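You operate a simulated robot arm through the tools that you are given. There is no shell and no other tool. Be economical: measure what you need, move in short steps, check, and stop when the job is done.

Carry out the task below with a simulated robot arm. There is one attempt and no reset: what you move stays moved.

JOB
Take the NEW sign apart and tidy it away on the white ledge.
Fine: purple header off, white thumb knob loose, pole into the pole cup, purple foot slid back to the pillar.

Only the result counts: the job must be done as asked and must still hold three seconds after the hand-in. Knocking over, shifting, dropping, spilling or breaking anything else fails it.

ROBOT AND FRAMES
A 6-joint arm with a two-finger parallel gripper on a trunk, on a base that drives. Base frame: it is fixed to the floor where the robot stands at the start and does not move with it; the origin is under the middle of the robot, x ahead of it, y to its left, z up. Readings come in m, degrees, newtons and seconds.
Its first joint turns from -166.0 to 166.0 degrees. Places, roughly: pole cup [1, 0.2, 0.9]; top of the white ledge [1.1, 0, 0.9]; white thumb knob [1, 0, 1]. Payload 3.91 kg.
The tool frame sits at the grasp point between the pads (the TCP): z along the fingers, y along the line on which they close. The tips reach 0.03 m beyond it. The gripper opens to 0.11 m. The fingers are 0.02 m wide and 0.01 m thick; the gripper's body (0.048 by 0.112 m) begins 0.055 m behind the TCP.
Orientation is that of the tool frame in the base frame, as a unit quaternion [x, y, z, w]. With the fingers straight down and closing along the base's y, the tool's x points along the base's -x, its y along +y and its z along -z.

CONTROLS
- The arm moves only by the tool move_arm. Its argument "steps" is a list of rows, each a list of 7 numbers: the shift along the tool's x, y, z in m, then the turn, a rotation vector about the tool's x, y, z in degrees, then the opening, from 0 (shut) to 1 (fully open). In form: [[tx, ty, tz, rx, ry, rz, claw], ...]. A call has 1 to 20 rows; each row shifts and turns the commanded pose from where the row before left it, along the tool's axes as they then stand. Rows are played at 5 a second. More than 0.05 m and 8.6 degrees between two rows, or a gripper value outside its range, and nothing of the call is played. Where a pose cannot be reached the arm comes as near as it can. A force on the tool above 90 N (or 10 N above the force at the start of the call, whichever is more), or a blocked arm, ends the call early, and 0.2 s more pass. Each finger travels about 0.108 m/s and halts on what it meets, pressing with about 25 N; the grip force reading is that of the motor and also rises with nothing between the fingers. The clock runs only during rows and for 0.2 s after the last one: add rows that do not move to give the fingers time. It gives the time, the measured TCP pose, the force on the tool (base axes), the opening and the grip force at its end, in the units of the frame above (readings bear some noise), with the torque about the TCP (base axes, N m) and any sound that the robot's microphone picked up.
- Cameras (640 x 400 px; columns grow to the right, rows downward): "scene" is now at [0.7012, 0.1193, 1.0414]; the picture's right is [0.00, -1.00, 0.00], its down [-0.99, -0.00, -0.10] and it looks along [0.10, -0.00, -0.99] (base axes); focal length 214 px, centre (320, 200). "wrist" rides on the gripper at [0.072, 0.017, -0.103] in the tool frame; the picture's right is [-0.23, 0.97, 0.00], its down [-0.76, -0.18, -0.62] and it looks along [-0.61, -0.14, 0.78] (tool axes); focal length 222 px, centre (320, 200). There is no depth. A picture from a camera that has moved, and an enlarged one, comes with that camera's place and axes in the base frame and with its lens.
- camera(camera): a new picture of that camera. The clock stands still meanwhile.
- base_move(legs): drives the robot by 1 to 6 legs, each [ahead, left, turn to the left] in m, m and degrees, along the robot's own axes; the way and the turn of a leg run together, so that a leg with both is an arc; at most 1.5 m and 180 degrees a leg. The arm and the cameras ride along, it lands a little off, and it stops where it bumps. It gives what a move gives.
- turn_head(pan, tilt): turns the head with the scene camera to pan (to the left, within 80 degrees either way) and tilt (down, from -29 to 69), counted from straight ahead of the robot. It gives what a move gives.
- zoom(camera, box): a new picture of the part [left, top, right, bottom] of that camera's present view, enlarged. The clock stands still meanwhile.
- hand_in(): hands the job in; it is judged then, once.

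Work in short steps. Places have to be worked out from the pictures, the camera data and where the tool is seen: move nearer, look again, correct. Check each grasp and each placing, and mend what went wrong. You have 120 turns and 82 pictures in all, those below and enlarged ones among them. Open the gripper and draw the arm clear of the work before you hand the job in, unless the task says otherwise; then end with one line.

The tools are called after "Emit:" as name(argument=value, ...) on one line, values as JSON. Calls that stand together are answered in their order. move_arm: Moves the arm, as the interface text tells. Its arguments: {"type":"object","properties":{"steps":{"type":"array","items":{"type":"array","items":{"type":"number"}}}},"required":["steps"]} The other tools are called the same way: base_move (legs) drives the base; turn_head (pan, tilt) turns the head that bears the scene camera; camera (camera) takes a picture; zoom (camera, box) takes an enlarged picture of a part of a camera's view; hand_in () hands the job in.

At the start:

```text
time: 0.0
tool_pos: [0.581, 0.1203, 0.9999]
ee_rot: [0.0, 1.0, 0.0, 0.0]
wrist_force: [0.0, 0.8, -0.3]
torque: [0.0, -0.01, 0.01]
finger_gap: 0.11
gripper_force: 0.2
robot x, y, heading: [-0.0061, -0.0012, -0.1]
head pan, tilt: [-0.2, -5.9]
```

scene: 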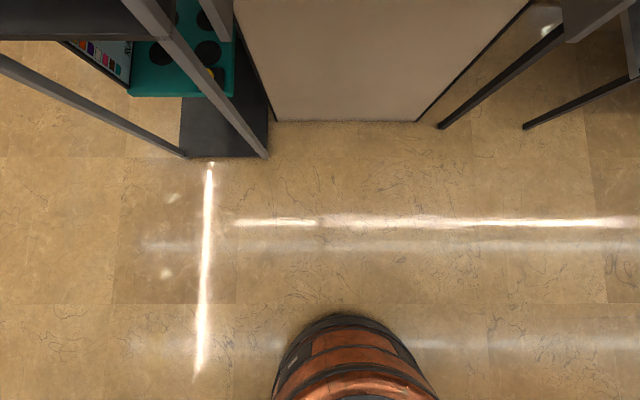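
wrist: 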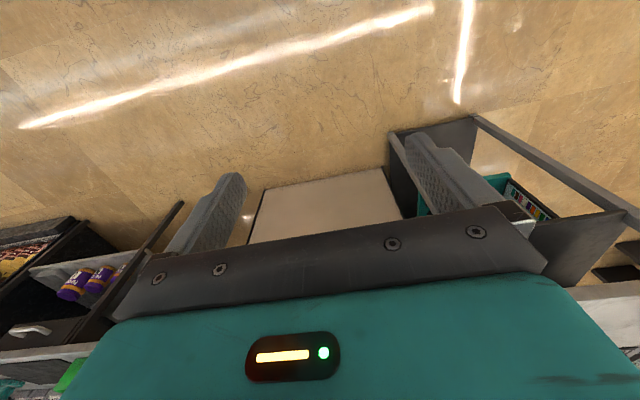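

The scene camera looks almost straight down at the floor; I'll tilt the head up to view the ledge.

Emit:
turn_head(pan=0, tilt=20)

Emit:
camera(camera="scene")

```text
time: 0.9
tool_pos: [0.5813, 0.1189, 0.9991]
ee_rot: [0.0, 1.0, 0.0, -0.001]
wrist_force: [0.1, 0.2, 0.4]
torque: [0.01, 0.01, 0.01]
finger_gap: 0.1099
gripper_force: 0.1
robot x, y, heading: [0.0004, -0.0004, 0.1]
head pan, tilt: [0.0, 20.0]
```

```text
79 pictures are left
camera scene: at [0.6599, 0.1197, 1.0353], right [0.0, -1.0, 0.0], down [-0.94, 0.0, 0.34], along [-0.34, 0.0, -0.94], focal length 214 px, centre (320, 200)
```

scene: 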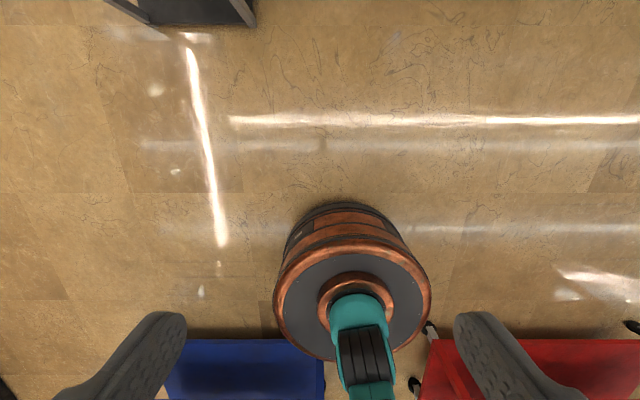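

Larger tilt looks further back, so I'll go the other way.

Emit:
turn_head(pan=0, tilt=-29)

Emit:
camera(camera="scene")

Emit:
camera(camera="wrist")

```text
time: 2.1
tool_pos: [0.5806, 0.1194, 0.9998]
ee_rot: [0.0, 1.0, 0.0, -0.001]
wrist_force: [-0.4, -0.4, 1.2]
torque: [0.03, -0.01, 0.0]
finger_gap: 0.11
gripper_force: 0.1
robot x, y, heading: [-0.0003, 0.0006, 0.2]
head pan, tilt: [0.0, -28.6]
```

```text
78 pictures are left
camera scene: at [0.7322, 0.1197, 1.0613], right [0.0, -1.0, 0.0], down [-0.88, 0.0, -0.48], along [0.48, 0.0, -0.88], focal length 214 px, centre (320, 200)
```

scene: 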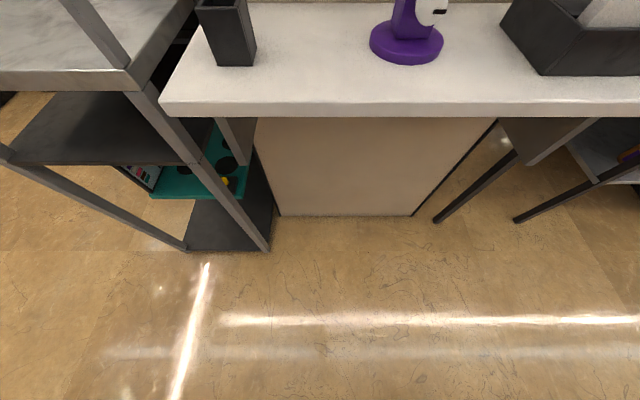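

```text
77 pictures are left
camera wrist: at [0.5082, 0.1373, 1.1034], right [0.23, 0.97, 0.0], down [0.76, -0.18, 0.62], along [0.61, -0.14, -0.78], focal length 222 px, centre (320, 200)
```

wrist: 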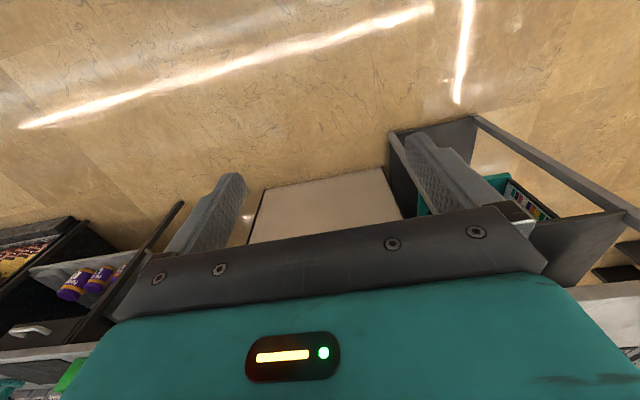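

The ledge, cup and purple foot are visible at the picture's top. I'll raise and draw back the arm with a pitch up, to see the sign with the wrist camera and learn whether the scene camera rides on the arm.

Emit:
move_arm(steps=[[0.04, 0, -0.03, 0, -6, 0, 1], [0.04, 0, -0.03, 0, -6, 0, 1], [0.03, 0, -0.03, 0, -6, 0, 1], [0.03, 0, -0.03, 0, -6, 0, 1], [0.03, 0, -0.03, 0, -6, 0, 1], [0, 0, 0, 0, 0, 0, 1]])

Emit:
camera(camera="scene")

Emit:
camera(camera="wrist")

```text
time: 3.5
tool_pos: [0.3826, 0.1216, 1.1104]
ee_rot: [0.001, 0.966, 0.0, 0.259]
wrist_force: [-0.8, -0.5, -0.5]
torque: [0.05, 0.01, 0.0]
finger_gap: 0.11
gripper_force: 0.0
robot x, y, heading: [0.0002, 0.0016, 0.1]
head pan, tilt: [0.0, -28.6]
```

```text
76 pictures are left
camera scene: at [0.4831, 0.1216, 1.2387], right [0.0, -1.0, 0.0], down [-0.52, 0.0, -0.85], along [0.85, 0.0, -0.52], focal length 214 px, centre (320, 200)
```

scene: 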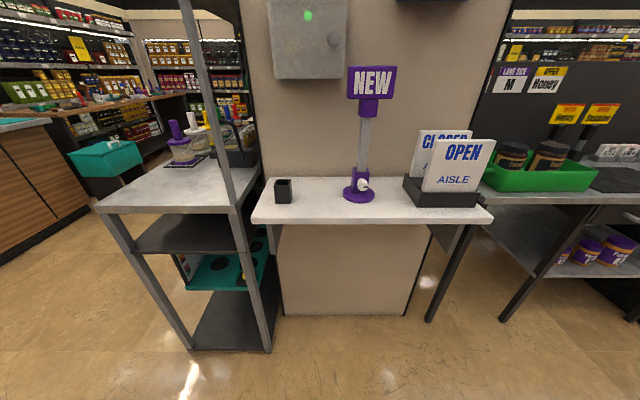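

```text
75 pictures are left
camera wrist: at [0.2687, 0.1392, 1.1638], right [0.2, 0.97, 0.11], down [0.35, -0.18, 0.92], along [0.92, -0.14, -0.37], focal length 222 px, centre (320, 200)
```

wrist: 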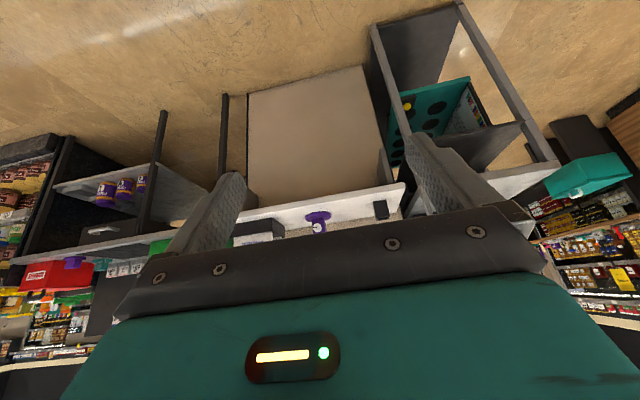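

The scene camera rides on the hand, and now shows the whole ledge. Zoom on the sign and the cup.

Emit:
zoom(camera="scene", box=[320, 50, 420, 212])

Emit:
zoom(camera="scene", box=[240, 150, 500, 240])

```text
2.47 times, centred on (370, 131) of scene
camera zoom: at [0.4831, 0.1216, 1.2387], right [0.0, -1.0, 0.0], down [-0.52, 0.0, -0.85], along [0.85, 0.0, -0.52], focal length 530 px, centre (196, 370)
```

zoom: 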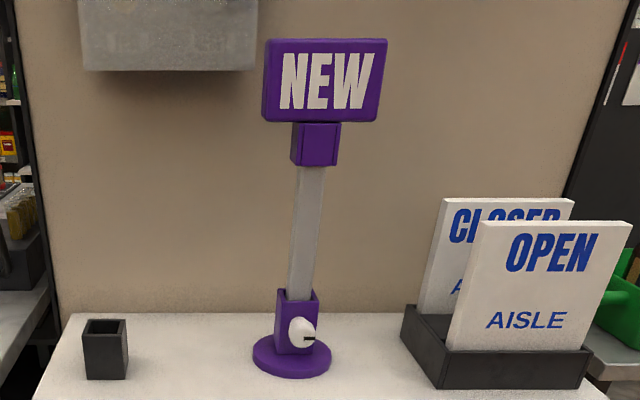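

```text
2.46 times, centred on (370, 195) of scene
camera zoom: at [0.4831, 0.1216, 1.2387], right [0.0, -1.0, 0.0], down [-0.52, 0.0, -0.85], along [0.85, 0.0, -0.52], focal length 528 px, centre (197, 212)
```

zoom: 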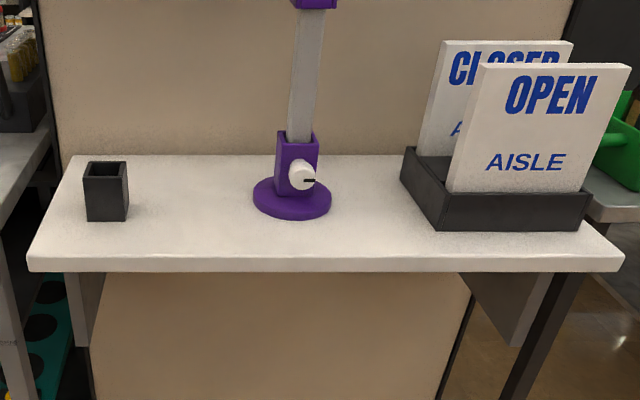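

Estimates: foot ~(1.07, 0, 0.9), knob ~(1.02, 0, 0.953), header collar ~(1.055, 0, 1.155), cup ~(1.04, 0.23), ledge front x≈0.95, pillar x≈1.2. I'll drive ahead 0.25 m and pitch the tool to horizontal.

Emit:
base_move(legs=[[0.25, 0, 0]])

Emit:
move_arm(steps=[[0, -0.02, 0, 0, -8, 0, 1], [0, -0.02, 0, 0, -8, 0, 1], [0, -0.02, 0, 0, -8, 0, 1], [0, -0.02, 0, 0, -8, 0, 1], [0, -0.02, 0, 0, -8, 0, 1], [0, -0.02, 0, 0, -8, 0, 1], [0, 0, 0, 0, -8, 0, 1], [0, 0, 0, 0, -4, 0, 1], [0, 0, 0, 0, 0, 0, 1], [0, 0, 0, 0, 0, 0, 1]])

Emit:
camera(camera="scene")

Emit:
camera(camera="wrist")

```text
time: 5.3
tool_pos: [0.6336, 0.1193, 1.1098]
ee_rot: [0.001, 0.966, 0.0, 0.259]
wrist_force: [-0.2, -1.5, 1.0]
torque: [0.0, -0.01, 0.0]
finger_gap: 0.1099
gripper_force: 0.1
robot x, y, heading: [0.2482, -0.0006, -0.1]
head pan, tilt: [0.0, -28.6]
```

```text
time: 7.5
tool_pos: [0.6333, -0.0003, 1.1087]
ee_rot: [-0.001, 0.707, 0.0, 0.708]
wrist_force: [0.3, -0.5, -0.2]
torque: [-0.01, 0.01, -0.01]
finger_gap: 0.1102
gripper_force: 0.1
robot x, y, heading: [0.2504, 0.0023, -0.1]
head pan, tilt: [0.0, -28.6]
```

```text
72 pictures are left
camera scene: at [0.5714, 0.0004, 1.2584], right [0.0, -1.0, 0.0], down [0.48, 0.0, -0.88], along [0.88, 0.0, 0.48], focal length 214 px, centre (320, 200)
```

scene: 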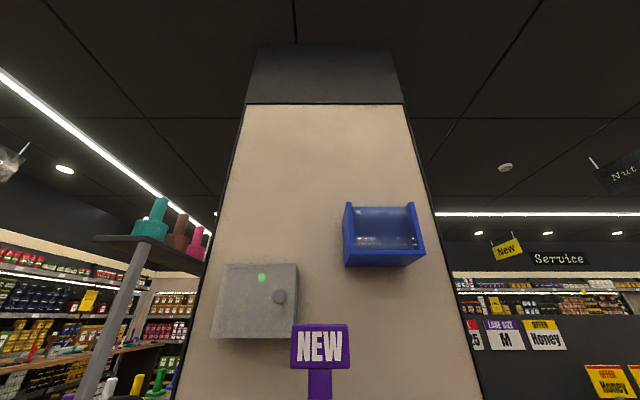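

```text
71 pictures are left
camera wrist: at [0.5297, 0.0179, 1.0375], right [0.0, 0.97, 0.23], down [-0.62, -0.18, 0.76], along [0.78, -0.14, 0.61], focal length 222 px, centre (320, 200)
```

wrist: 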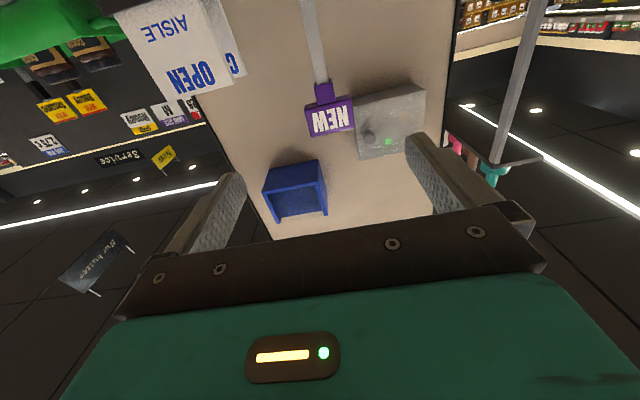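

Horizontal hand now. Tilt the head to look along the fingers and slightly down.

Emit:
turn_head(pan=0, tilt=25)

Emit:
camera(camera="scene")

```text
time: 8.7
tool_pos: [0.6329, 0.0004, 1.1093]
ee_rot: [0.001, 0.707, -0.001, 0.707]
wrist_force: [-0.4, 0.3, 0.0]
torque: [0.02, -0.01, -0.01]
finger_gap: 0.1101
gripper_force: 0.0
robot x, y, heading: [0.249, 0.0013, -0.1]
head pan, tilt: [0.0, 25.0]
```

```text
70 pictures are left
camera scene: at [0.5967, 0.0003, 1.178], right [0.0, -1.0, 0.0], down [-0.42, 0.0, -0.91], along [0.91, 0.0, -0.42], focal length 214 px, centre (320, 200)
```

scene: 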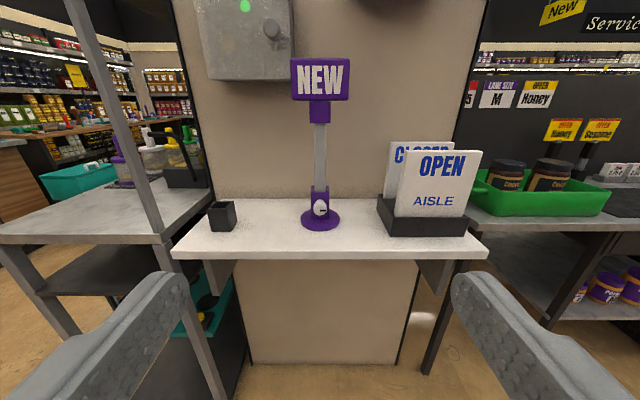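

Now advance the hand toward the header collar, stopping ~0.12 m short, and look again.

Emit:
move_arm(steps=[[-0.01, 0, 0.045, 0, 0, 0, 1], [-0.01, 0, 0.045, 0, 0, 0, 1], [-0.01, 0, 0.045, 0, 0, 0, 1], [-0.01, 0, 0.045, 0, 0, 0, 1], [-0.006, 0, 0.045, 0, 0, 0, 1], [0, 0, 0.03, 0, 0, 0, 1], [0, 0, 0, 0, 0, 0, 1], [0, 0, 0, 0, 0, 0, 1]])

Emit:
camera(camera="scene")

Emit:
camera(camera="wrist")

```text
time: 10.5
tool_pos: [0.8891, -0.0021, 1.158]
ee_rot: [0.001, 0.707, -0.001, 0.707]
wrist_force: [-0.2, 0.2, 0.4]
torque: [-0.02, -0.01, -0.01]
finger_gap: 0.11
gripper_force: 0.0
robot x, y, heading: [0.2508, -0.0032, -0.1]
head pan, tilt: [0.0, 25.0]
```

```text
69 pictures are left
camera scene: at [0.8531, -0.0017, 1.2267], right [0.0, -1.0, 0.0], down [-0.42, 0.0, -0.91], along [0.91, 0.0, -0.42], focal length 214 px, centre (320, 200)
```

scene: 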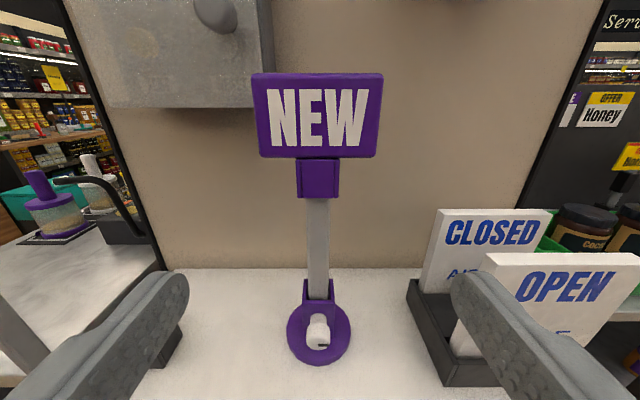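

```text
68 pictures are left
camera wrist: at [0.7861, 0.016, 1.0863], right [0.0, 0.97, 0.23], down [-0.62, -0.18, 0.76], along [0.78, -0.14, 0.61], focal length 222 px, centre (320, 200)
```

wrist: 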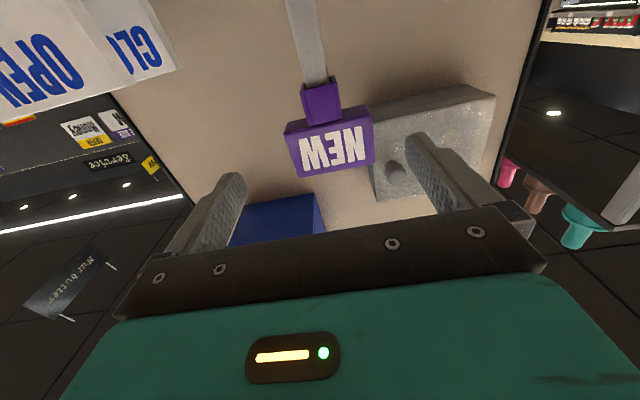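

Collar front ≈ x 1.047, center (1.067, 0.0, 1.159), width ~0.041. Advance the TCP to x≈1.057 and close.

Emit:
move_arm(steps=[[0, 0.002, 0.04, 0, 0, 0, 1], [0, 0, 0.04, 0, 0, 0, 0.9], [0, 0, 0.04, 0, 0, 0, 0.7], [0, 0, 0.03, 0, 0, 0, 0.6], [0, 0, 0.018, 0, 0, 0, 0.6], [0, 0, 0, 0, 0, 0, 0.6]])

Emit:
camera(camera="scene")

Emit:
camera(camera="wrist")

```text
time: 11.9
tool_pos: [1.0573, 0.0019, 1.1561]
ee_rot: [0.001, 0.707, -0.001, 0.707]
wrist_force: [0.6, 0.2, 0.0]
torque: [0.02, 0.01, 0.01]
finger_gap: 0.0659
gripper_force: 0.1
robot x, y, heading: [0.2468, -0.0003, -0.3]
head pan, tilt: [0.0, 25.0]
```

```text
67 pictures are left
camera scene: at [1.02, 0.0023, 1.2241], right [0.0, -1.0, 0.0], down [-0.42, 0.0, -0.91], along [0.91, 0.0, -0.42], focal length 214 px, centre (320, 200)
```

scene: 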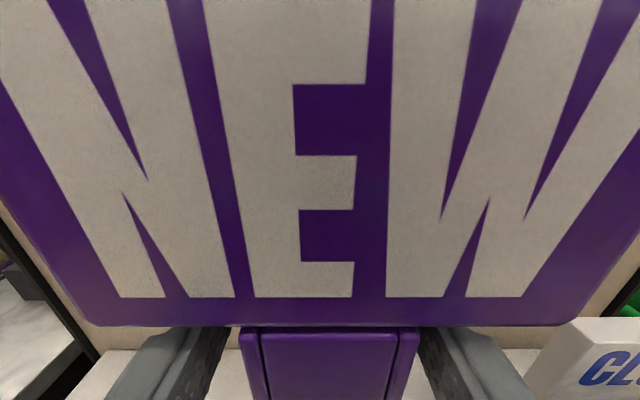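

```text
66 pictures are left
camera wrist: at [0.953, 0.02, 1.0836], right [0.0, 0.97, 0.23], down [-0.62, -0.18, 0.76], along [0.78, -0.14, 0.61], focal length 222 px, centre (320, 200)
```

wrist: 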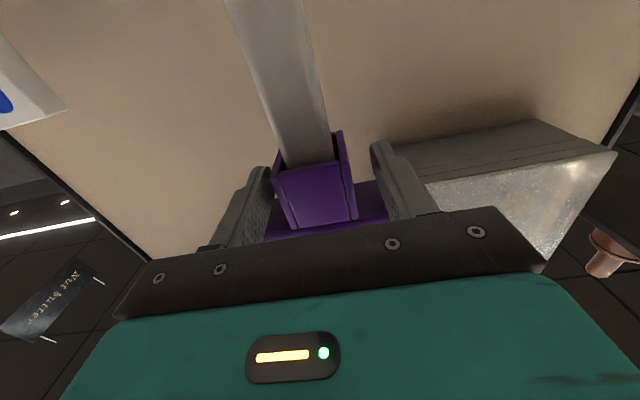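

Fingers straddle the collar, slightly off-centre. Shift −3 mm in y and close.

Emit:
move_arm(steps=[[0, -0.003, 0, 0, 0, 0, 0.5], [0, 0, 0, 0, 0, 0, 0.3], [0, 0, 0, 0, 0, 0, 0.2], [0, 0, 0, 0, 0, 0, 0.2], [0, 0, 0, 0, 0, 0, 0.2]])

```text
time: 13.1
tool_pos: [1.0562, -0.001, 1.1553]
ee_rot: [0.0, 0.707, 0.0, 0.707]
wrist_force: [0.3, 0.3, 0.2]
torque: [0.02, -0.02, 0.0]
finger_gap: 0.0413
gripper_force: 25.2
robot x, y, heading: [0.2503, 0.0009, -0.2]
head pan, tilt: [0.0, 25.0]
```

Gripped at 0.041 m. Pull straight up gently (tool −x).

Emit:
move_arm(steps=[[-0.005, 0, 0, 0, 0, 0, 0.1], [-0.005, 0, 0, 0, 0, 0, 0.1], [-0.005, 0, 0, 0, 0, 0, 0.1], [0, 0, 0, 0, 0, 0, 0.1]])

Emit:
camera(camera="wrist")

```text
time: 14.1
tool_pos: [1.0564, -0.0011, 1.17]
ee_rot: [0.001, 0.707, -0.001, 0.707]
wrist_force: [0.4, 0.0, -1.3]
torque: [-0.03, -0.01, -0.02]
finger_gap: 0.0416
gripper_force: 25.4
robot x, y, heading: [0.2463, -0.0012, 0.1]
head pan, tilt: [0.0, 25.0]
```

```text
65 pictures are left
camera wrist: at [0.9522, 0.0169, 1.0979], right [0.0, 0.97, 0.23], down [-0.62, -0.18, 0.76], along [0.78, -0.14, 0.61], focal length 222 px, centre (320, 200)
```

wrist: 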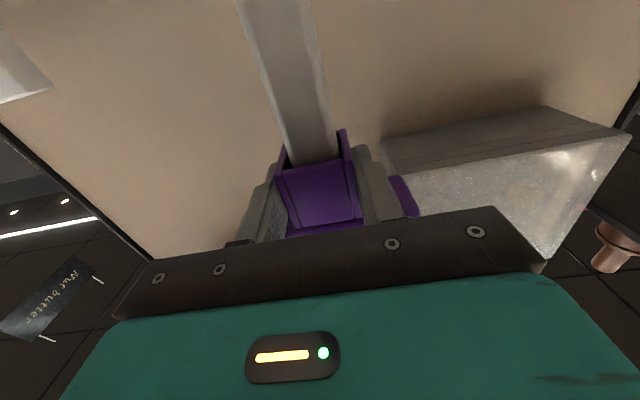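

Force is tiny (−1.3 N): seems to be coming free. Continue upward and check.

Emit:
move_arm(steps=[[-0.01, 0, 0, 0, 0, 0, 0.1], [-0.01, 0, 0, 0, 0, 0, 0.1], [-0.01, 0, 0, 0, 0, 0, 0.1], [0, 0, 0, 0, 0, 0, 0.1]])

Emit:
camera(camera="wrist")

Emit:
camera(camera="scene")

```text
time: 15.1
tool_pos: [1.0553, -0.0012, 1.1998]
ee_rot: [0.001, 0.707, -0.001, 0.707]
wrist_force: [0.7, 0.9, -0.5]
torque: [0.02, 0.01, -0.01]
finger_gap: 0.0417
gripper_force: 24.4
robot x, y, heading: [0.2463, -0.0047, 0.1]
head pan, tilt: [0.0, 25.0]
```

```text
64 pictures are left
camera wrist: at [0.9528, 0.0166, 1.1283], right [0.0, 0.97, 0.23], down [-0.62, -0.18, 0.76], along [0.78, -0.14, 0.61], focal length 222 px, centre (320, 200)
```

wrist: 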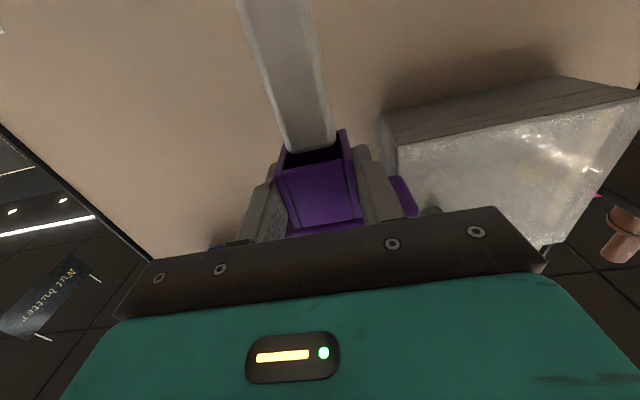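

```text
63 pictures are left
camera scene: at [1.0198, -0.0011, 1.2687], right [0.0, -1.0, 0.0], down [-0.42, 0.0, -0.91], along [0.91, 0.0, -0.42], focal length 214 px, centre (320, 200)
```

scene: 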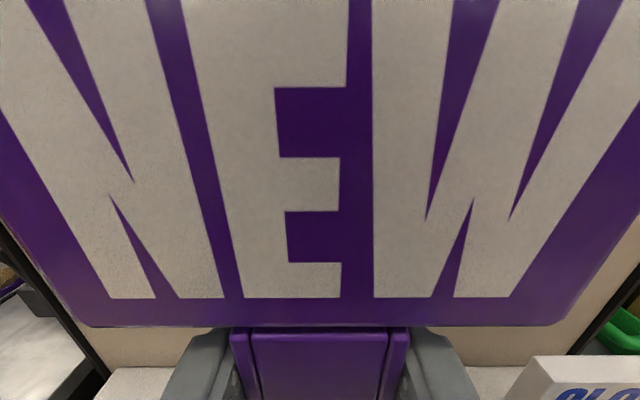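

The pole's end shows at the collar mouth; lift a little further, then check.

Emit:
move_arm(steps=[[-0.01, 0, 0, 0, 0, 0, 0.1], [-0.01, 0, 0, 0, 0, 0, 0.1], [-0.005, 0, 0, 0, 0, 0, 0.1], [0, 0, 0, 0, 0, 0, 0.1]])

Emit:
camera(camera="wrist")

```text
time: 16.1
tool_pos: [1.0549, -0.0015, 1.2253]
ee_rot: [0.0, 0.707, -0.002, 0.707]
wrist_force: [-0.2, -0.9, -1.2]
torque: [-0.01, -0.01, -0.02]
finger_gap: 0.0413
gripper_force: 24.6
robot x, y, heading: [0.2501, 0.0023, -0.0]
head pan, tilt: [0.0, 25.0]
```

```text
62 pictures are left
camera wrist: at [0.9519, 0.0166, 1.1536], right [0.0, 0.97, 0.23], down [-0.62, -0.18, 0.76], along [0.78, -0.14, 0.61], focal length 222 px, centre (320, 200)
```

wrist: 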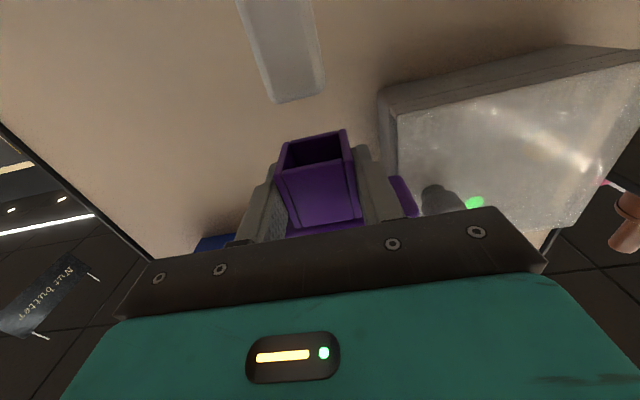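

Header is free. Retreat 0.2 m, pitch the hand down so that the header lies flat, moving to y≈0.125.

Emit:
move_arm(steps=[[0, 0, -0.04, 0, 0, 0, 0.1], [0, 0, -0.04, 0, 0, 0, 0.1], [0, 0, -0.04, 0, 0, 0, 0.1], [0, 0, -0.04, 0, 0, 0, 0.1], [0, 0, -0.04, 0, 0, 0, 0.1], [0, 0.01, 0, 0, 8.5, 0, 0.1], [0, 0.01, 0, 0, 8.5, 0, 0.1], [0, 0.015, 0, 0, 8.5, 0, 0.1], [0, 0.015, 0, 0, 8.5, 0, 0.1], [0, 0.015, 0, 0, 8.5, 0, 0.1], [0, 0.015, 0, 0, 8.5, 0, 0.1], [0, 0.015, 0, 0, 8.5, 0, 0.1], [0, 0.015, 0, 0, 8.5, 0, 0.1], [0, 0.015, 0, 0, 8.5, 0, 0.1], [0, 0, 0, 0, 8.5, 0, 0.1], [0, 0, 0, 0, 5, 0, 0.1], [0, 0, 0, 0, 0, 0, 0.1], [0, 0, 0, 0, 0, 0, 0.1]])

Emit:
camera(camera="scene")

Emit:
camera(camera="wrist")

```text
time: 19.9
tool_pos: [0.8563, 0.1237, 1.2266]
ee_rot: [0.001, 1.0, 0.001, 0.0]
wrist_force: [-0.7, -0.5, -1.2]
torque: [-0.03, 0.0, -0.01]
finger_gap: 0.0416
gripper_force: 24.7
robot x, y, heading: [0.2466, 0.0027, -0.3]
head pan, tilt: [0.0, 25.0]
```

```text
61 pictures are left
camera scene: at [0.9285, 0.1231, 1.2628], right [0.0, -1.0, 0.0], down [-0.91, 0.0, 0.42], along [-0.42, 0.0, -0.91], focal length 214 px, centre (320, 200)
```

scene: 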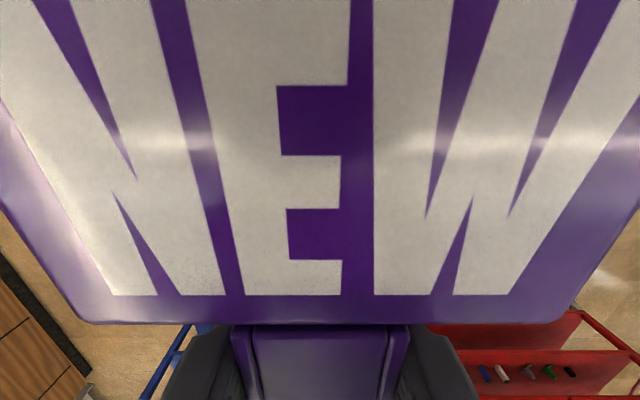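

```text
60 pictures are left
camera wrist: at [0.785, 0.1409, 1.33], right [0.23, 0.97, 0.0], down [0.76, -0.18, 0.62], along [0.61, -0.14, -0.78], focal length 222 px, centre (320, 200)
```

wrist: 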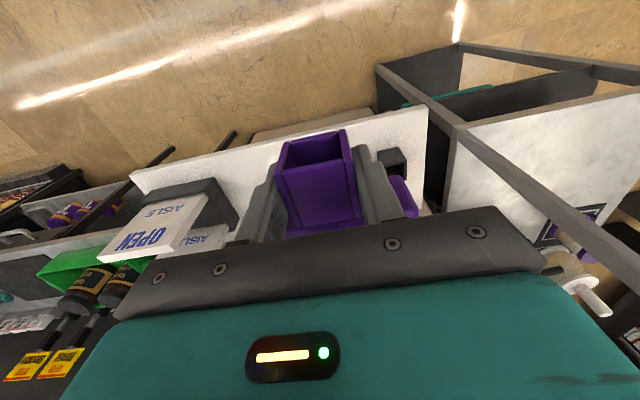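

Move forward to x≈1.01 and lower to z≈1.0, then check clearance with the wrist camera.

Emit:
move_arm(steps=[[-0.04, 0, 0, 0, 0, 0, 0.1], [-0.04, 0, 0, 0, 0, 0, 0.1], [-0.04, 0, 0.02, 0, 0, 0, 0.1], [-0.034, 0.003, 0.04, 0, 0, 0, 0.1], [0, 0, 0.04, 0, 0, 0, 0.1], [0, 0, 0.04, 0, 0, 0, 0.1], [0, 0, 0.04, 0, 0, 0, 0.1], [0, 0, 0.04, 0, 0, 0, 0.1], [0, 0, 0, 0, 0, 0, 0.1], [0, 0, 0, 0, 0, 0, 0.1]])

Emit:
camera(camera="wrist")

```text
refused: row 4 steps farther than a row can; nothing moved
```

```text
59 pictures are left
camera wrist: at [0.785, 0.1409, 1.33], right [0.23, 0.97, 0.0], down [0.76, -0.18, 0.62], along [0.61, -0.14, -0.78], focal length 222 px, centre (320, 200)
```

wrist: 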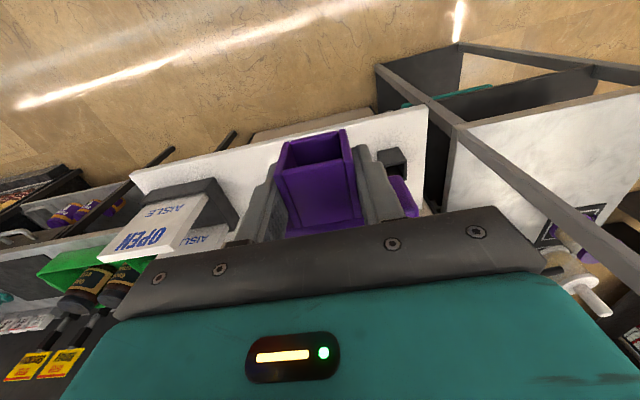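

Row 4 was too long; same motion with smaller rows.

Emit:
move_arm(steps=[[-0.04, 0, 0, 0, 0, 0, 0.1], [-0.04, 0, 0, 0, 0, 0, 0.1], [-0.04, 0, 0.02, 0, 0, 0, 0.1], [-0.034, 0.003, 0.03, 0, 0, 0, 0.1], [0, 0, 0.04, 0, 0, 0, 0.1], [0, 0, 0.04, 0, 0, 0, 0.1], [0, 0, 0.04, 0, 0, 0, 0.1], [0, 0, 0.04, 0, 0, 0, 0.1], [0, 0, 0.01, 0, 0, 0, 0.1], [0, 0, 0, 0, 0, 0, 0.1]])

Emit:
camera(camera="wrist")

```text
time: 20.8
tool_pos: [0.9769, 0.1239, 1.2067]
ee_rot: [0.003, 1.0, 0.0, 0.008]
wrist_force: [-73.2, -5.7, -6.4]
torque: [0.66, -6.29, -2.39]
finger_gap: 0.0414
gripper_force: 25.7
robot x, y, heading: [0.2505, -0.0029, -0.5]
head pan, tilt: [0.0, 25.0]
stopped in row 4: the force on the tool passed its limit at 129 N (the readings are from after the stop); the commanded pose is now the measured one
```

```text
58 pictures are left
camera wrist: at [0.9027, 0.1424, 1.309], right [0.23, 0.97, 0.01], down [0.75, -0.18, 0.63], along [0.62, -0.14, -0.77], focal length 222 px, centre (320, 200)
```

wrist: 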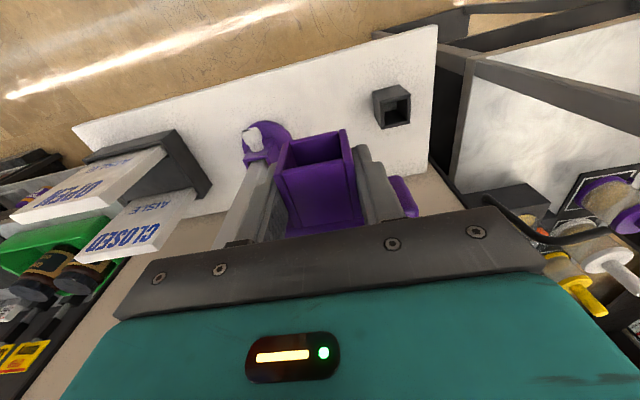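

Hit something at about z≈1.29, y≈0.09 — the wall box (its knob) above. Back off and lower only away from the wall.

Emit:
move_arm(steps=[[0.03, 0, 0, 0, 0, 0, 0.1], [0.04, 0, 0, 0, 0, 0, 0.1], [0.04, 0, 0, 0, 0, 0, 0.1], [0.03, 0, 0, 0, 0, 0, 0.1], [0, 0, 0, 0, 0, 0, 0.1]])

Emit:
turn_head(pan=0, tilt=-29)

Emit:
camera(camera="scene")

Emit:
camera(camera="wrist")

```text
time: 22.0
tool_pos: [0.8472, 0.127, 1.2005]
ee_rot: [0.002, 1.0, 0.001, 0.004]
wrist_force: [-0.2, -0.2, -0.5]
torque: [0.03, 0.02, 0.01]
finger_gap: 0.0416
gripper_force: 25.1
robot x, y, heading: [0.245, -0.0022, 0.1]
head pan, tilt: [0.0, 25.0]
```

```text
time: 23.3
tool_pos: [0.8462, 0.1262, 1.201]
ee_rot: [0.003, 1.0, 0.0, 0.004]
wrist_force: [0.4, 0.5, -0.7]
torque: [-0.01, -0.01, -0.01]
finger_gap: 0.0414
gripper_force: 25.1
robot x, y, heading: [0.2467, -0.0034, -0.0]
head pan, tilt: [0.0, -28.6]
```

```text
57 pictures are left
camera scene: at [0.997, 0.1266, 1.2634], right [0.0, -1.0, 0.0], down [-0.87, 0.0, -0.49], along [0.49, 0.0, -0.87], focal length 214 px, centre (320, 200)
```

scene: 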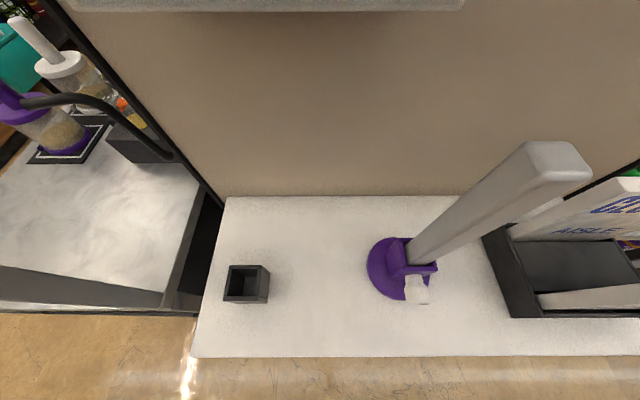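

```text
56 pictures are left
camera wrist: at [0.7728, 0.1451, 1.3035], right [0.23, 0.97, 0.0], down [0.76, -0.18, 0.63], along [0.61, -0.14, -0.78], focal length 222 px, centre (320, 200)
```

wrist: 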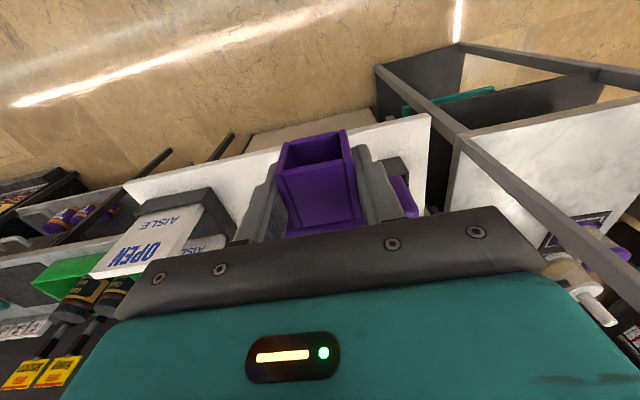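

Clear top view: ledge x 0.953–1.21, cup ≈(1.041, 0.227), foot ≈(1.07, −0.004). Lower at x≈0.85 to z≈1.0 and then advance to x≈1.0, beneath the box.

Emit:
move_arm(steps=[[0, 0, 0.04, 0, 0, 0, 0.1], [0, 0, 0.04, 0, 0, 0, 0.1], [0, 0, 0.04, 0, 0, 0, 0.1], [0, 0, 0.04, 0, 0, 0, 0.1], [0, 0, 0.03, 0, 0, 0, 0.1], [-0.03, 0, 0, 0, 0, 0, 0.1], [-0.03, 0, 0, 0, 0, 0, 0.1], [-0.03, 0, 0, 0, 0, 0, 0.1], [-0.03, 0, 0, 0, 0, 0, 0.1], [-0.03, 0, 0, 0, 0, 0, 0.1], [0, 0, 0, 0, 0, 0, 0.1]])

Emit:
camera(camera="wrist")

Emit:
camera(camera="scene")

```text
time: 25.7
tool_pos: [0.9956, 0.1256, 1.0101]
ee_rot: [0.003, 1.0, 0.001, 0.004]
wrist_force: [0.2, 0.0, -0.5]
torque: [0.0, 0.01, 0.02]
finger_gap: 0.0412
gripper_force: 25.0
robot x, y, heading: [0.2504, -0.0011, -0.2]
head pan, tilt: [0.0, -28.6]
```

```text
55 pictures are left
camera wrist: at [0.9228, 0.1436, 1.1139], right [0.23, 0.97, 0.0], down [0.75, -0.18, 0.63], along [0.61, -0.14, -0.78], focal length 222 px, centre (320, 200)
```

wrist: 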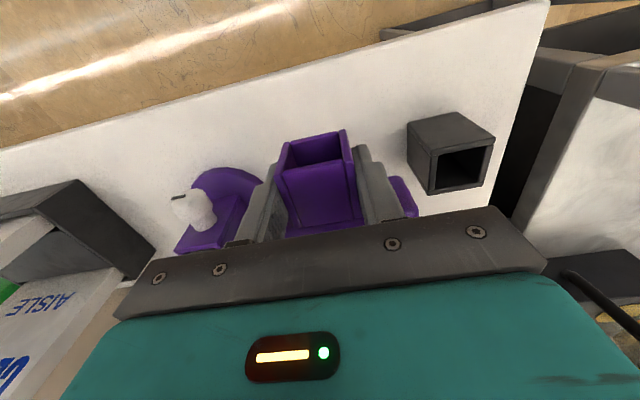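

```text
54 pictures are left
camera scene: at [1.1471, 0.125, 1.074], right [0.0, -1.0, 0.0], down [-0.87, 0.0, -0.49], along [0.49, 0.0, -0.87], focal length 214 px, centre (320, 200)
```

scene: 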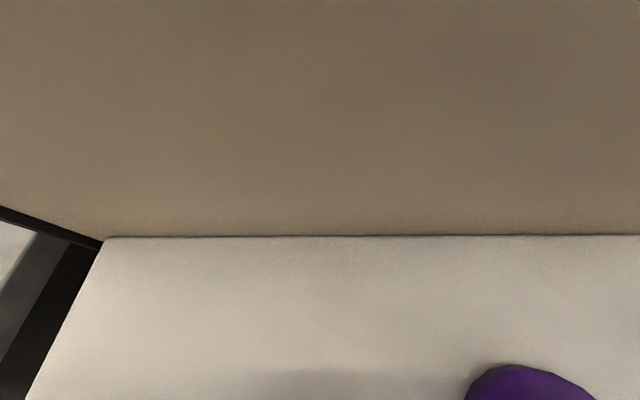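

Clear on both sides. Lower to just above the surface, then in small steps until contact.

Emit:
move_arm(steps=[[0, 0, 0.03, 0, 0, 0, 0.1], [0, 0, 0.03, 0, 0, 0, 0.1], [0, 0, 0.008, 0, 0, 0, 0.1], [0, 0, 0.003, 0, 0, 0, 0.1], [0, 0, 0.003, 0, 0, 0, 0.1], [0, 0, 0, 0, 0, 0, 0.1]])

Emit:
camera(camera="wrist")

```text
time: 27.1
tool_pos: [0.9964, 0.1234, 0.9375]
ee_rot: [0.003, 1.0, 0.001, 0.005]
wrist_force: [-0.6, 0.8, -0.2]
torque: [0.05, 0.03, 0.01]
finger_gap: 0.0412
gripper_force: 24.8
robot x, y, heading: [0.2477, -0.0027, 0.0]
head pan, tilt: [0.0, -28.6]
```

```text
53 pictures are left
camera wrist: at [0.9229, 0.1424, 1.0403], right [0.23, 0.97, 0.0], down [0.76, -0.18, 0.63], along [0.61, -0.14, -0.78], focal length 222 px, centre (320, 200)
```

wrist: 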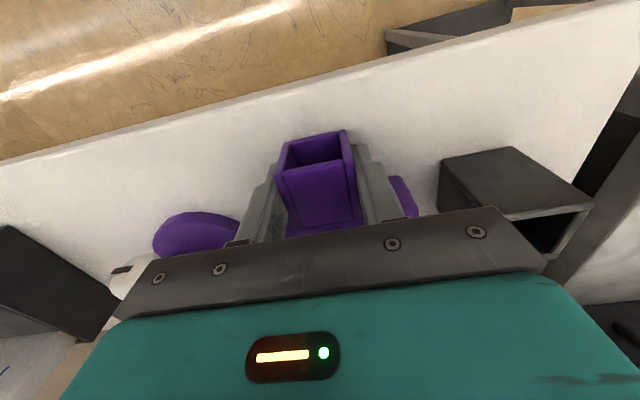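

Emit:
move_arm(steps=[[0, 0, 0.002, 0, 0, 0, 0.1], [0, 0, 0.002, 0, 0, 0, 0.1], [0, 0, 0.002, 0, 0, 0, 0.1], [0, 0, 0, 0, 0, 0, 0.1]])

```text
time: 28.1
tool_pos: [0.997, 0.1248, 0.9307]
ee_rot: [0.001, 1.0, 0.001, 0.005]
wrist_force: [-2.4, 2.4, 18.7]
torque: [-0.01, 0.01, 0.03]
finger_gap: 0.0414
gripper_force: 25.1
robot x, y, heading: [0.25, 0.0033, -0.3]
head pan, tilt: [0.0, -28.6]
```

Contact (18.7 N). Ease 1 mm, open and lift away.

Emit:
move_arm(steps=[[0, 0, -0.001, 0, 0, 0, 0.1], [0, 0, 0, 0, 0, 0, 0.5], [0, 0, 0, 0, 0, 0, 0.6], [0, 0, 0, 0, 0, 0, 0.6], [0, 0, -0.02, 0, 0, 0, 0.6], [0, 0, -0.04, 0, 0, 0, 0.6], [0, 0, -0.04, 0, 0, 0, 0.6], [0.04, 0, 0, 0, 0, 0, 0.6], [0.04, 0, 0, 0, 0, 0, 0.6], [0.04, 0, 0, 0, 0, 0, 0.6], [0.04, 0, 0, 0, 0, 0, 0.6], [0.04, 0, -0.03, 0, 0, 0, 0.6], [0, 0, -0.04, 0, 0, 0, 0.6], [0, 0, -0.04, 0, 0, 0, 0.6], [0, 0, 0, 0, 0, 0, 0.6]])

Emit:
camera(camera="scene")

```text
time: 31.3
tool_pos: [0.794, 0.1281, 1.1406]
ee_rot: [0.003, 1.0, 0.0, 0.004]
wrist_force: [1.0, 0.2, 0.1]
torque: [0.02, 0.01, 0.0]
finger_gap: 0.066
gripper_force: 0.0
robot x, y, heading: [0.2504, 0.0031, -0.0]
head pan, tilt: [0.0, -28.6]
```

```text
52 pictures are left
camera scene: at [0.9449, 0.1282, 1.2041], right [0.0, -1.0, 0.0], down [-0.87, 0.0, -0.49], along [0.49, 0.0, -0.87], focal length 214 px, centre (320, 200)
```

scene: 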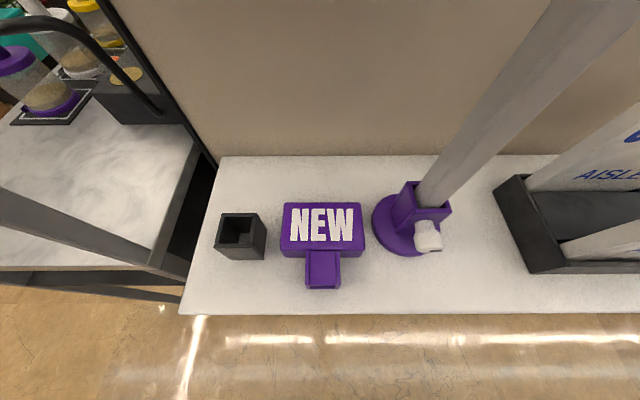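

Header lies neatly. Now bring the hand horizontal in front of the knob (z≈0.97) and look at it.

Emit:
move_arm(steps=[[0.03, -0.013, 0, 0, -8.5, 0, 0.6], [0.02, -0.013, 0, 0, -8.5, 0, 0.6], [0.02, -0.013, 0, 0, -8.5, 0, 0.6], [0.02, -0.013, 0, 0, -8.5, 0, 0.6], [0.02, -0.013, 0, 0, -8.5, 0, 0.6], [0.02, -0.013, 0, 0, -8.5, 0, 0.6], [0.02, -0.013, 0, 0, -8.5, 0, 0.6], [0.02, -0.013, 0, 0, -8.5, 0, 0.6], [0.02, -0.013, 0, 0, -8.5, 0, 0.6], [0.02, -0.01, 0, 0, -8.5, 0, 0.6], [0.02, 0, 0, 0, -5, 0, 0.6], [0, 0, 0, 0, 0, 0, 0.6]])

Emit:
turn_head(pan=0, tilt=25)

Emit:
camera(camera="scene")

```text
time: 33.9
tool_pos: [0.6479, 0.0101, 1.0327]
ee_rot: [-0.011, 0.722, 0.014, 0.691]
wrist_force: [-0.1, 0.3, 0.0]
torque: [0.0, -0.02, 0.01]
finger_gap: 0.0659
gripper_force: 0.0
out of reach, approached as far as the arm can: row 10, 11
robot x, y, heading: [0.247, 0.0031, -0.2]
head pan, tilt: [0.0, -28.6]
```

```text
time: 35.1
tool_pos: [0.6475, 0.0119, 1.0332]
ee_rot: [-0.011, 0.723, 0.014, 0.691]
wrist_force: [0.5, -0.1, -0.6]
torque: [0.02, 0.01, 0.01]
finger_gap: 0.066
gripper_force: 0.0
robot x, y, heading: [0.2496, 0.0021, 0.1]
head pan, tilt: [0.0, 25.0]
```

```text
51 pictures are left
camera scene: at [0.6146, 0.0102, 1.103], right [0.03, -1.0, 0.0], down [-0.46, -0.01, -0.89], along [0.89, 0.03, -0.46], focal length 214 px, centre (320, 200)
```

scene: 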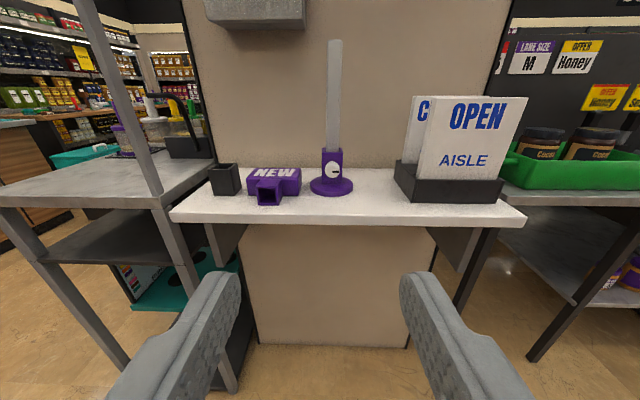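

Too near the base for a full pitch; advance to x≈0.86, z≈0.965 and check the attitude.

Emit:
move_arm(steps=[[0, 0, 0.04, 0, 0, 0, 0.6], [0.01, 0, 0.04, 0, 0, 0, 0.6], [0.02, 0, 0.04, 0, 0, 0, 0.6], [0.02, 0, 0.04, 0, 0, 0, 0.6], [0.02, 0, 0.04, 0, 0, 0, 0.6], [0, 0, 0, 0, 0, 0, 0.6], [0, 0, 0, 0, 0, 0, 0.6]])

Emit:
camera(camera="scene")

```text
time: 36.7
tool_pos: [0.8403, 0.0149, 0.9545]
ee_rot: [-0.011, 0.722, 0.013, 0.692]
wrist_force: [-0.7, -0.3, -0.5]
torque: [0.01, -0.04, -0.03]
finger_gap: 0.066
gripper_force: 0.2
robot x, y, heading: [0.2468, -0.0011, -0.2]
head pan, tilt: [0.0, 25.0]
```

```text
50 pictures are left
camera scene: at [0.8062, 0.0145, 1.0249], right [0.03, -1.0, 0.0], down [-0.46, -0.01, -0.89], along [0.89, 0.03, -0.46], focal length 214 px, centre (320, 200)
```

scene: 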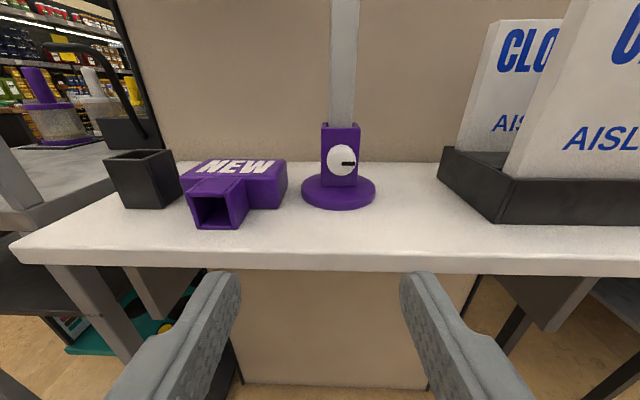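

Zoom on the knob for its shape and pointer.

Emit:
zoom(camera="scene", box=[290, 110, 390, 215])

Emit:
move_arm(steps=[[0, 0, 0, 2, -2.5, 0, 0.6], [0, 0, 0, 0, 0, 0, 0.6]])

```text
3.81 times, centred on (340, 162) of scene
camera zoom: at [0.8062, 0.0145, 1.0249], right [0.03, -1.0, 0.0], down [-0.46, -0.01, -0.89], along [0.89, 0.03, -0.46], focal length 817 px, centre (244, 343)
```

zoom: 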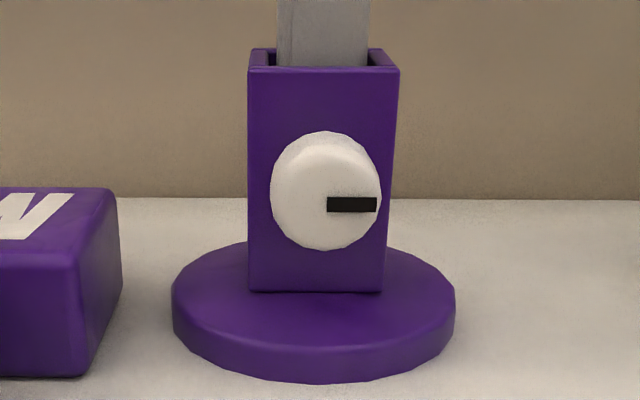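

```text
time: 37.3
tool_pos: [0.8416, 0.0165, 0.9547]
ee_rot: [0.001, 0.707, 0.001, 0.707]
wrist_force: [-0.1, -0.4, 0.4]
torque: [0.0, 0.01, -0.01]
finger_gap: 0.0659
gripper_force: 0.0
robot x, y, heading: [0.2508, -0.001, -0.2]
head pan, tilt: [0.0, 25.0]
```

Knob ≈ Ø0.031, front at x≈1.018, centre (y 0.0, z 0.960). Loosening is counter-clockwise (negative tool-z turn). Align, advance to x≈0.95 and pre-roll +45°.

Emit:
move_arm(steps=[[-0.005, -0.0165, 0.02, 0, 0, 0, 0.5], [0, 0, 0.03, 0, 0, 0, 0.45], [0, 0, 0.03, 0, 0, 0, 0.45], [0, 0, 0.028, 0, 0, 0, 0.45], [0, 0, 0, 0, 0, 7.5, 0.45], [0, 0, 0, 0, 0, 7.5, 0.45], [0, 0, 0, 0, 0, 7.5, 0.45], [0, 0, 0, 0, 0, 7.5, 0.45], [0, 0, 0, 0, 0, 7.5, 0.45], [0, 0, 0, 0, 0, 7.5, 0.45], [0, 0, 0, 0, 0, 0, 0.45]])

Emit:
camera(camera="scene")

Emit:
camera(camera="wrist")

```text
time: 39.7
tool_pos: [0.9507, 0.0025, 0.9616]
ee_rot: [0.272, 0.653, 0.273, 0.652]
wrist_force: [0.3, 1.0, 1.0]
torque: [0.01, 0.01, 0.01]
finger_gap: 0.0496
gripper_force: 0.0
robot x, y, heading: [0.2503, 0.0009, -0.2]
head pan, tilt: [0.0, 25.0]
```

```text
48 pictures are left
camera scene: at [0.9139, -0.0466, 1.0081], right [0.0, -0.7, -0.71], down [-0.42, 0.64, -0.64], along [0.91, 0.3, -0.3], focal length 214 px, centre (320, 200)
```

scene: 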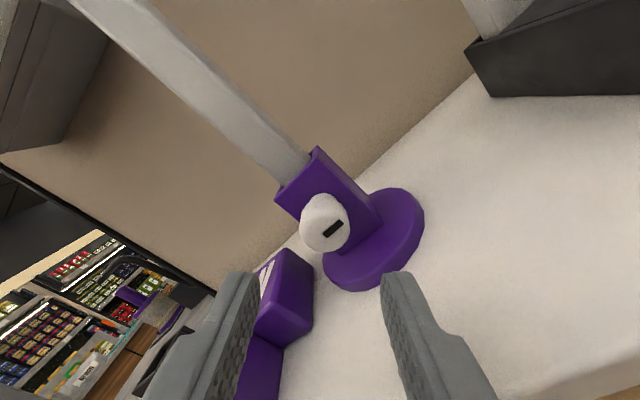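

```text
47 pictures are left
camera wrist: at [0.847, 0.067, 0.9218], right [0.0, 0.52, 0.85], down [-0.62, -0.67, 0.41], along [0.78, -0.53, 0.33], focal length 222 px, centre (320, 200)
```

wrist: 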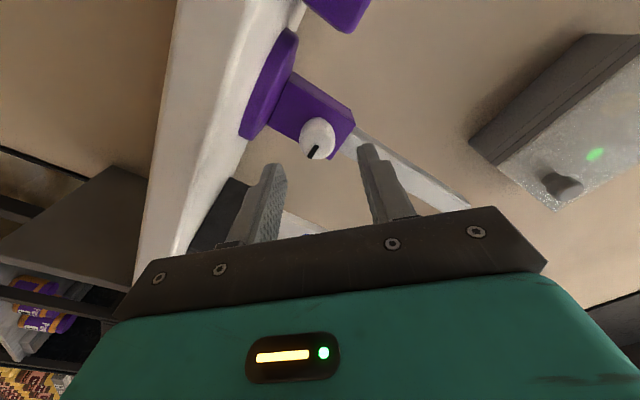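

Knob centre ≈(y −0.0025, z 0.960). Correct 4 mm to the right, advance to x≈1.006 and close.

Emit:
move_arm(steps=[[-0.0028, -0.0028, 0.02, 0, 0, 0, 0.45], [0, 0, 0.02, 0, 0, 0, 0.45], [0, 0, 0.015, 0, 0, 0, 0.45], [0, 0, 0, 0, 0, 0, 0.3], [0, 0, 0, 0, 0, 0, 0.2], [0, 0, 0, 0, 0, 0, 0.2], [0, 0, 0, 0, 0, 0, 0.2]])

Emit:
camera(camera="wrist")

```text
time: 41.3
tool_pos: [1.0047, -0.0007, 0.9592]
ee_rot: [0.271, 0.652, 0.272, 0.654]
wrist_force: [3.3, 4.7, 16.0]
torque: [0.0, -0.52, 0.14]
finger_gap: 0.0284
gripper_force: 25.1
robot x, y, heading: [0.2498, -0.0004, -0.1]
head pan, tilt: [0.0, 25.0]
```

```text
46 pictures are left
camera wrist: at [0.9016, 0.0631, 0.9207], right [0.0, 0.52, 0.85], down [-0.62, -0.67, 0.41], along [0.78, -0.53, 0.33], focal length 222 px, centre (320, 200)
```

wrist: 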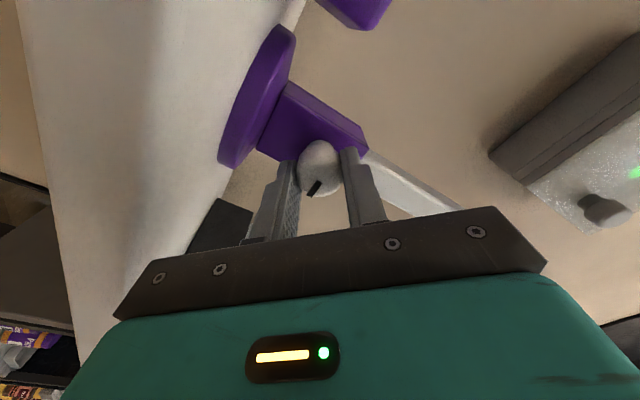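

Gripped with some side load; ease 1.5 mm and begin turning counter-clockwise.

Emit:
move_arm(steps=[[-0.001, 0.0015, 0, 0, 0, 0, 0.1], [0, 0, 0, 0, 0, -5, 0.1], [0, 0, 0, 0, 0, -5, 0.1], [0, 0, 0, 0, 0, -5, 0.1], [0, 0, 0, 0, 0, 0, 0.1]])

Emit:
camera(camera="wrist")

```text
time: 42.5
tool_pos: [1.0053, -0.001, 0.9616]
ee_rot: [0.184, 0.683, 0.184, 0.683]
wrist_force: [0.3, -0.3, -1.6]
torque: [0.0, 0.13, 0.0]
finger_gap: 0.0278
gripper_force: 25.4
robot x, y, heading: [0.2468, -0.0, -0.4]
head pan, tilt: [0.0, 25.0]
```

```text
45 pictures are left
camera wrist: at [0.902, 0.0508, 0.9083], right [0.0, 0.73, 0.69], down [-0.62, -0.54, 0.57], along [0.78, -0.43, 0.45], focal length 222 px, centre (320, 200)
```

wrist: 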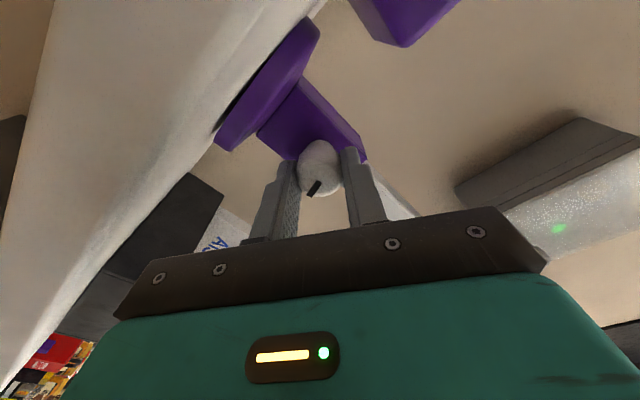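

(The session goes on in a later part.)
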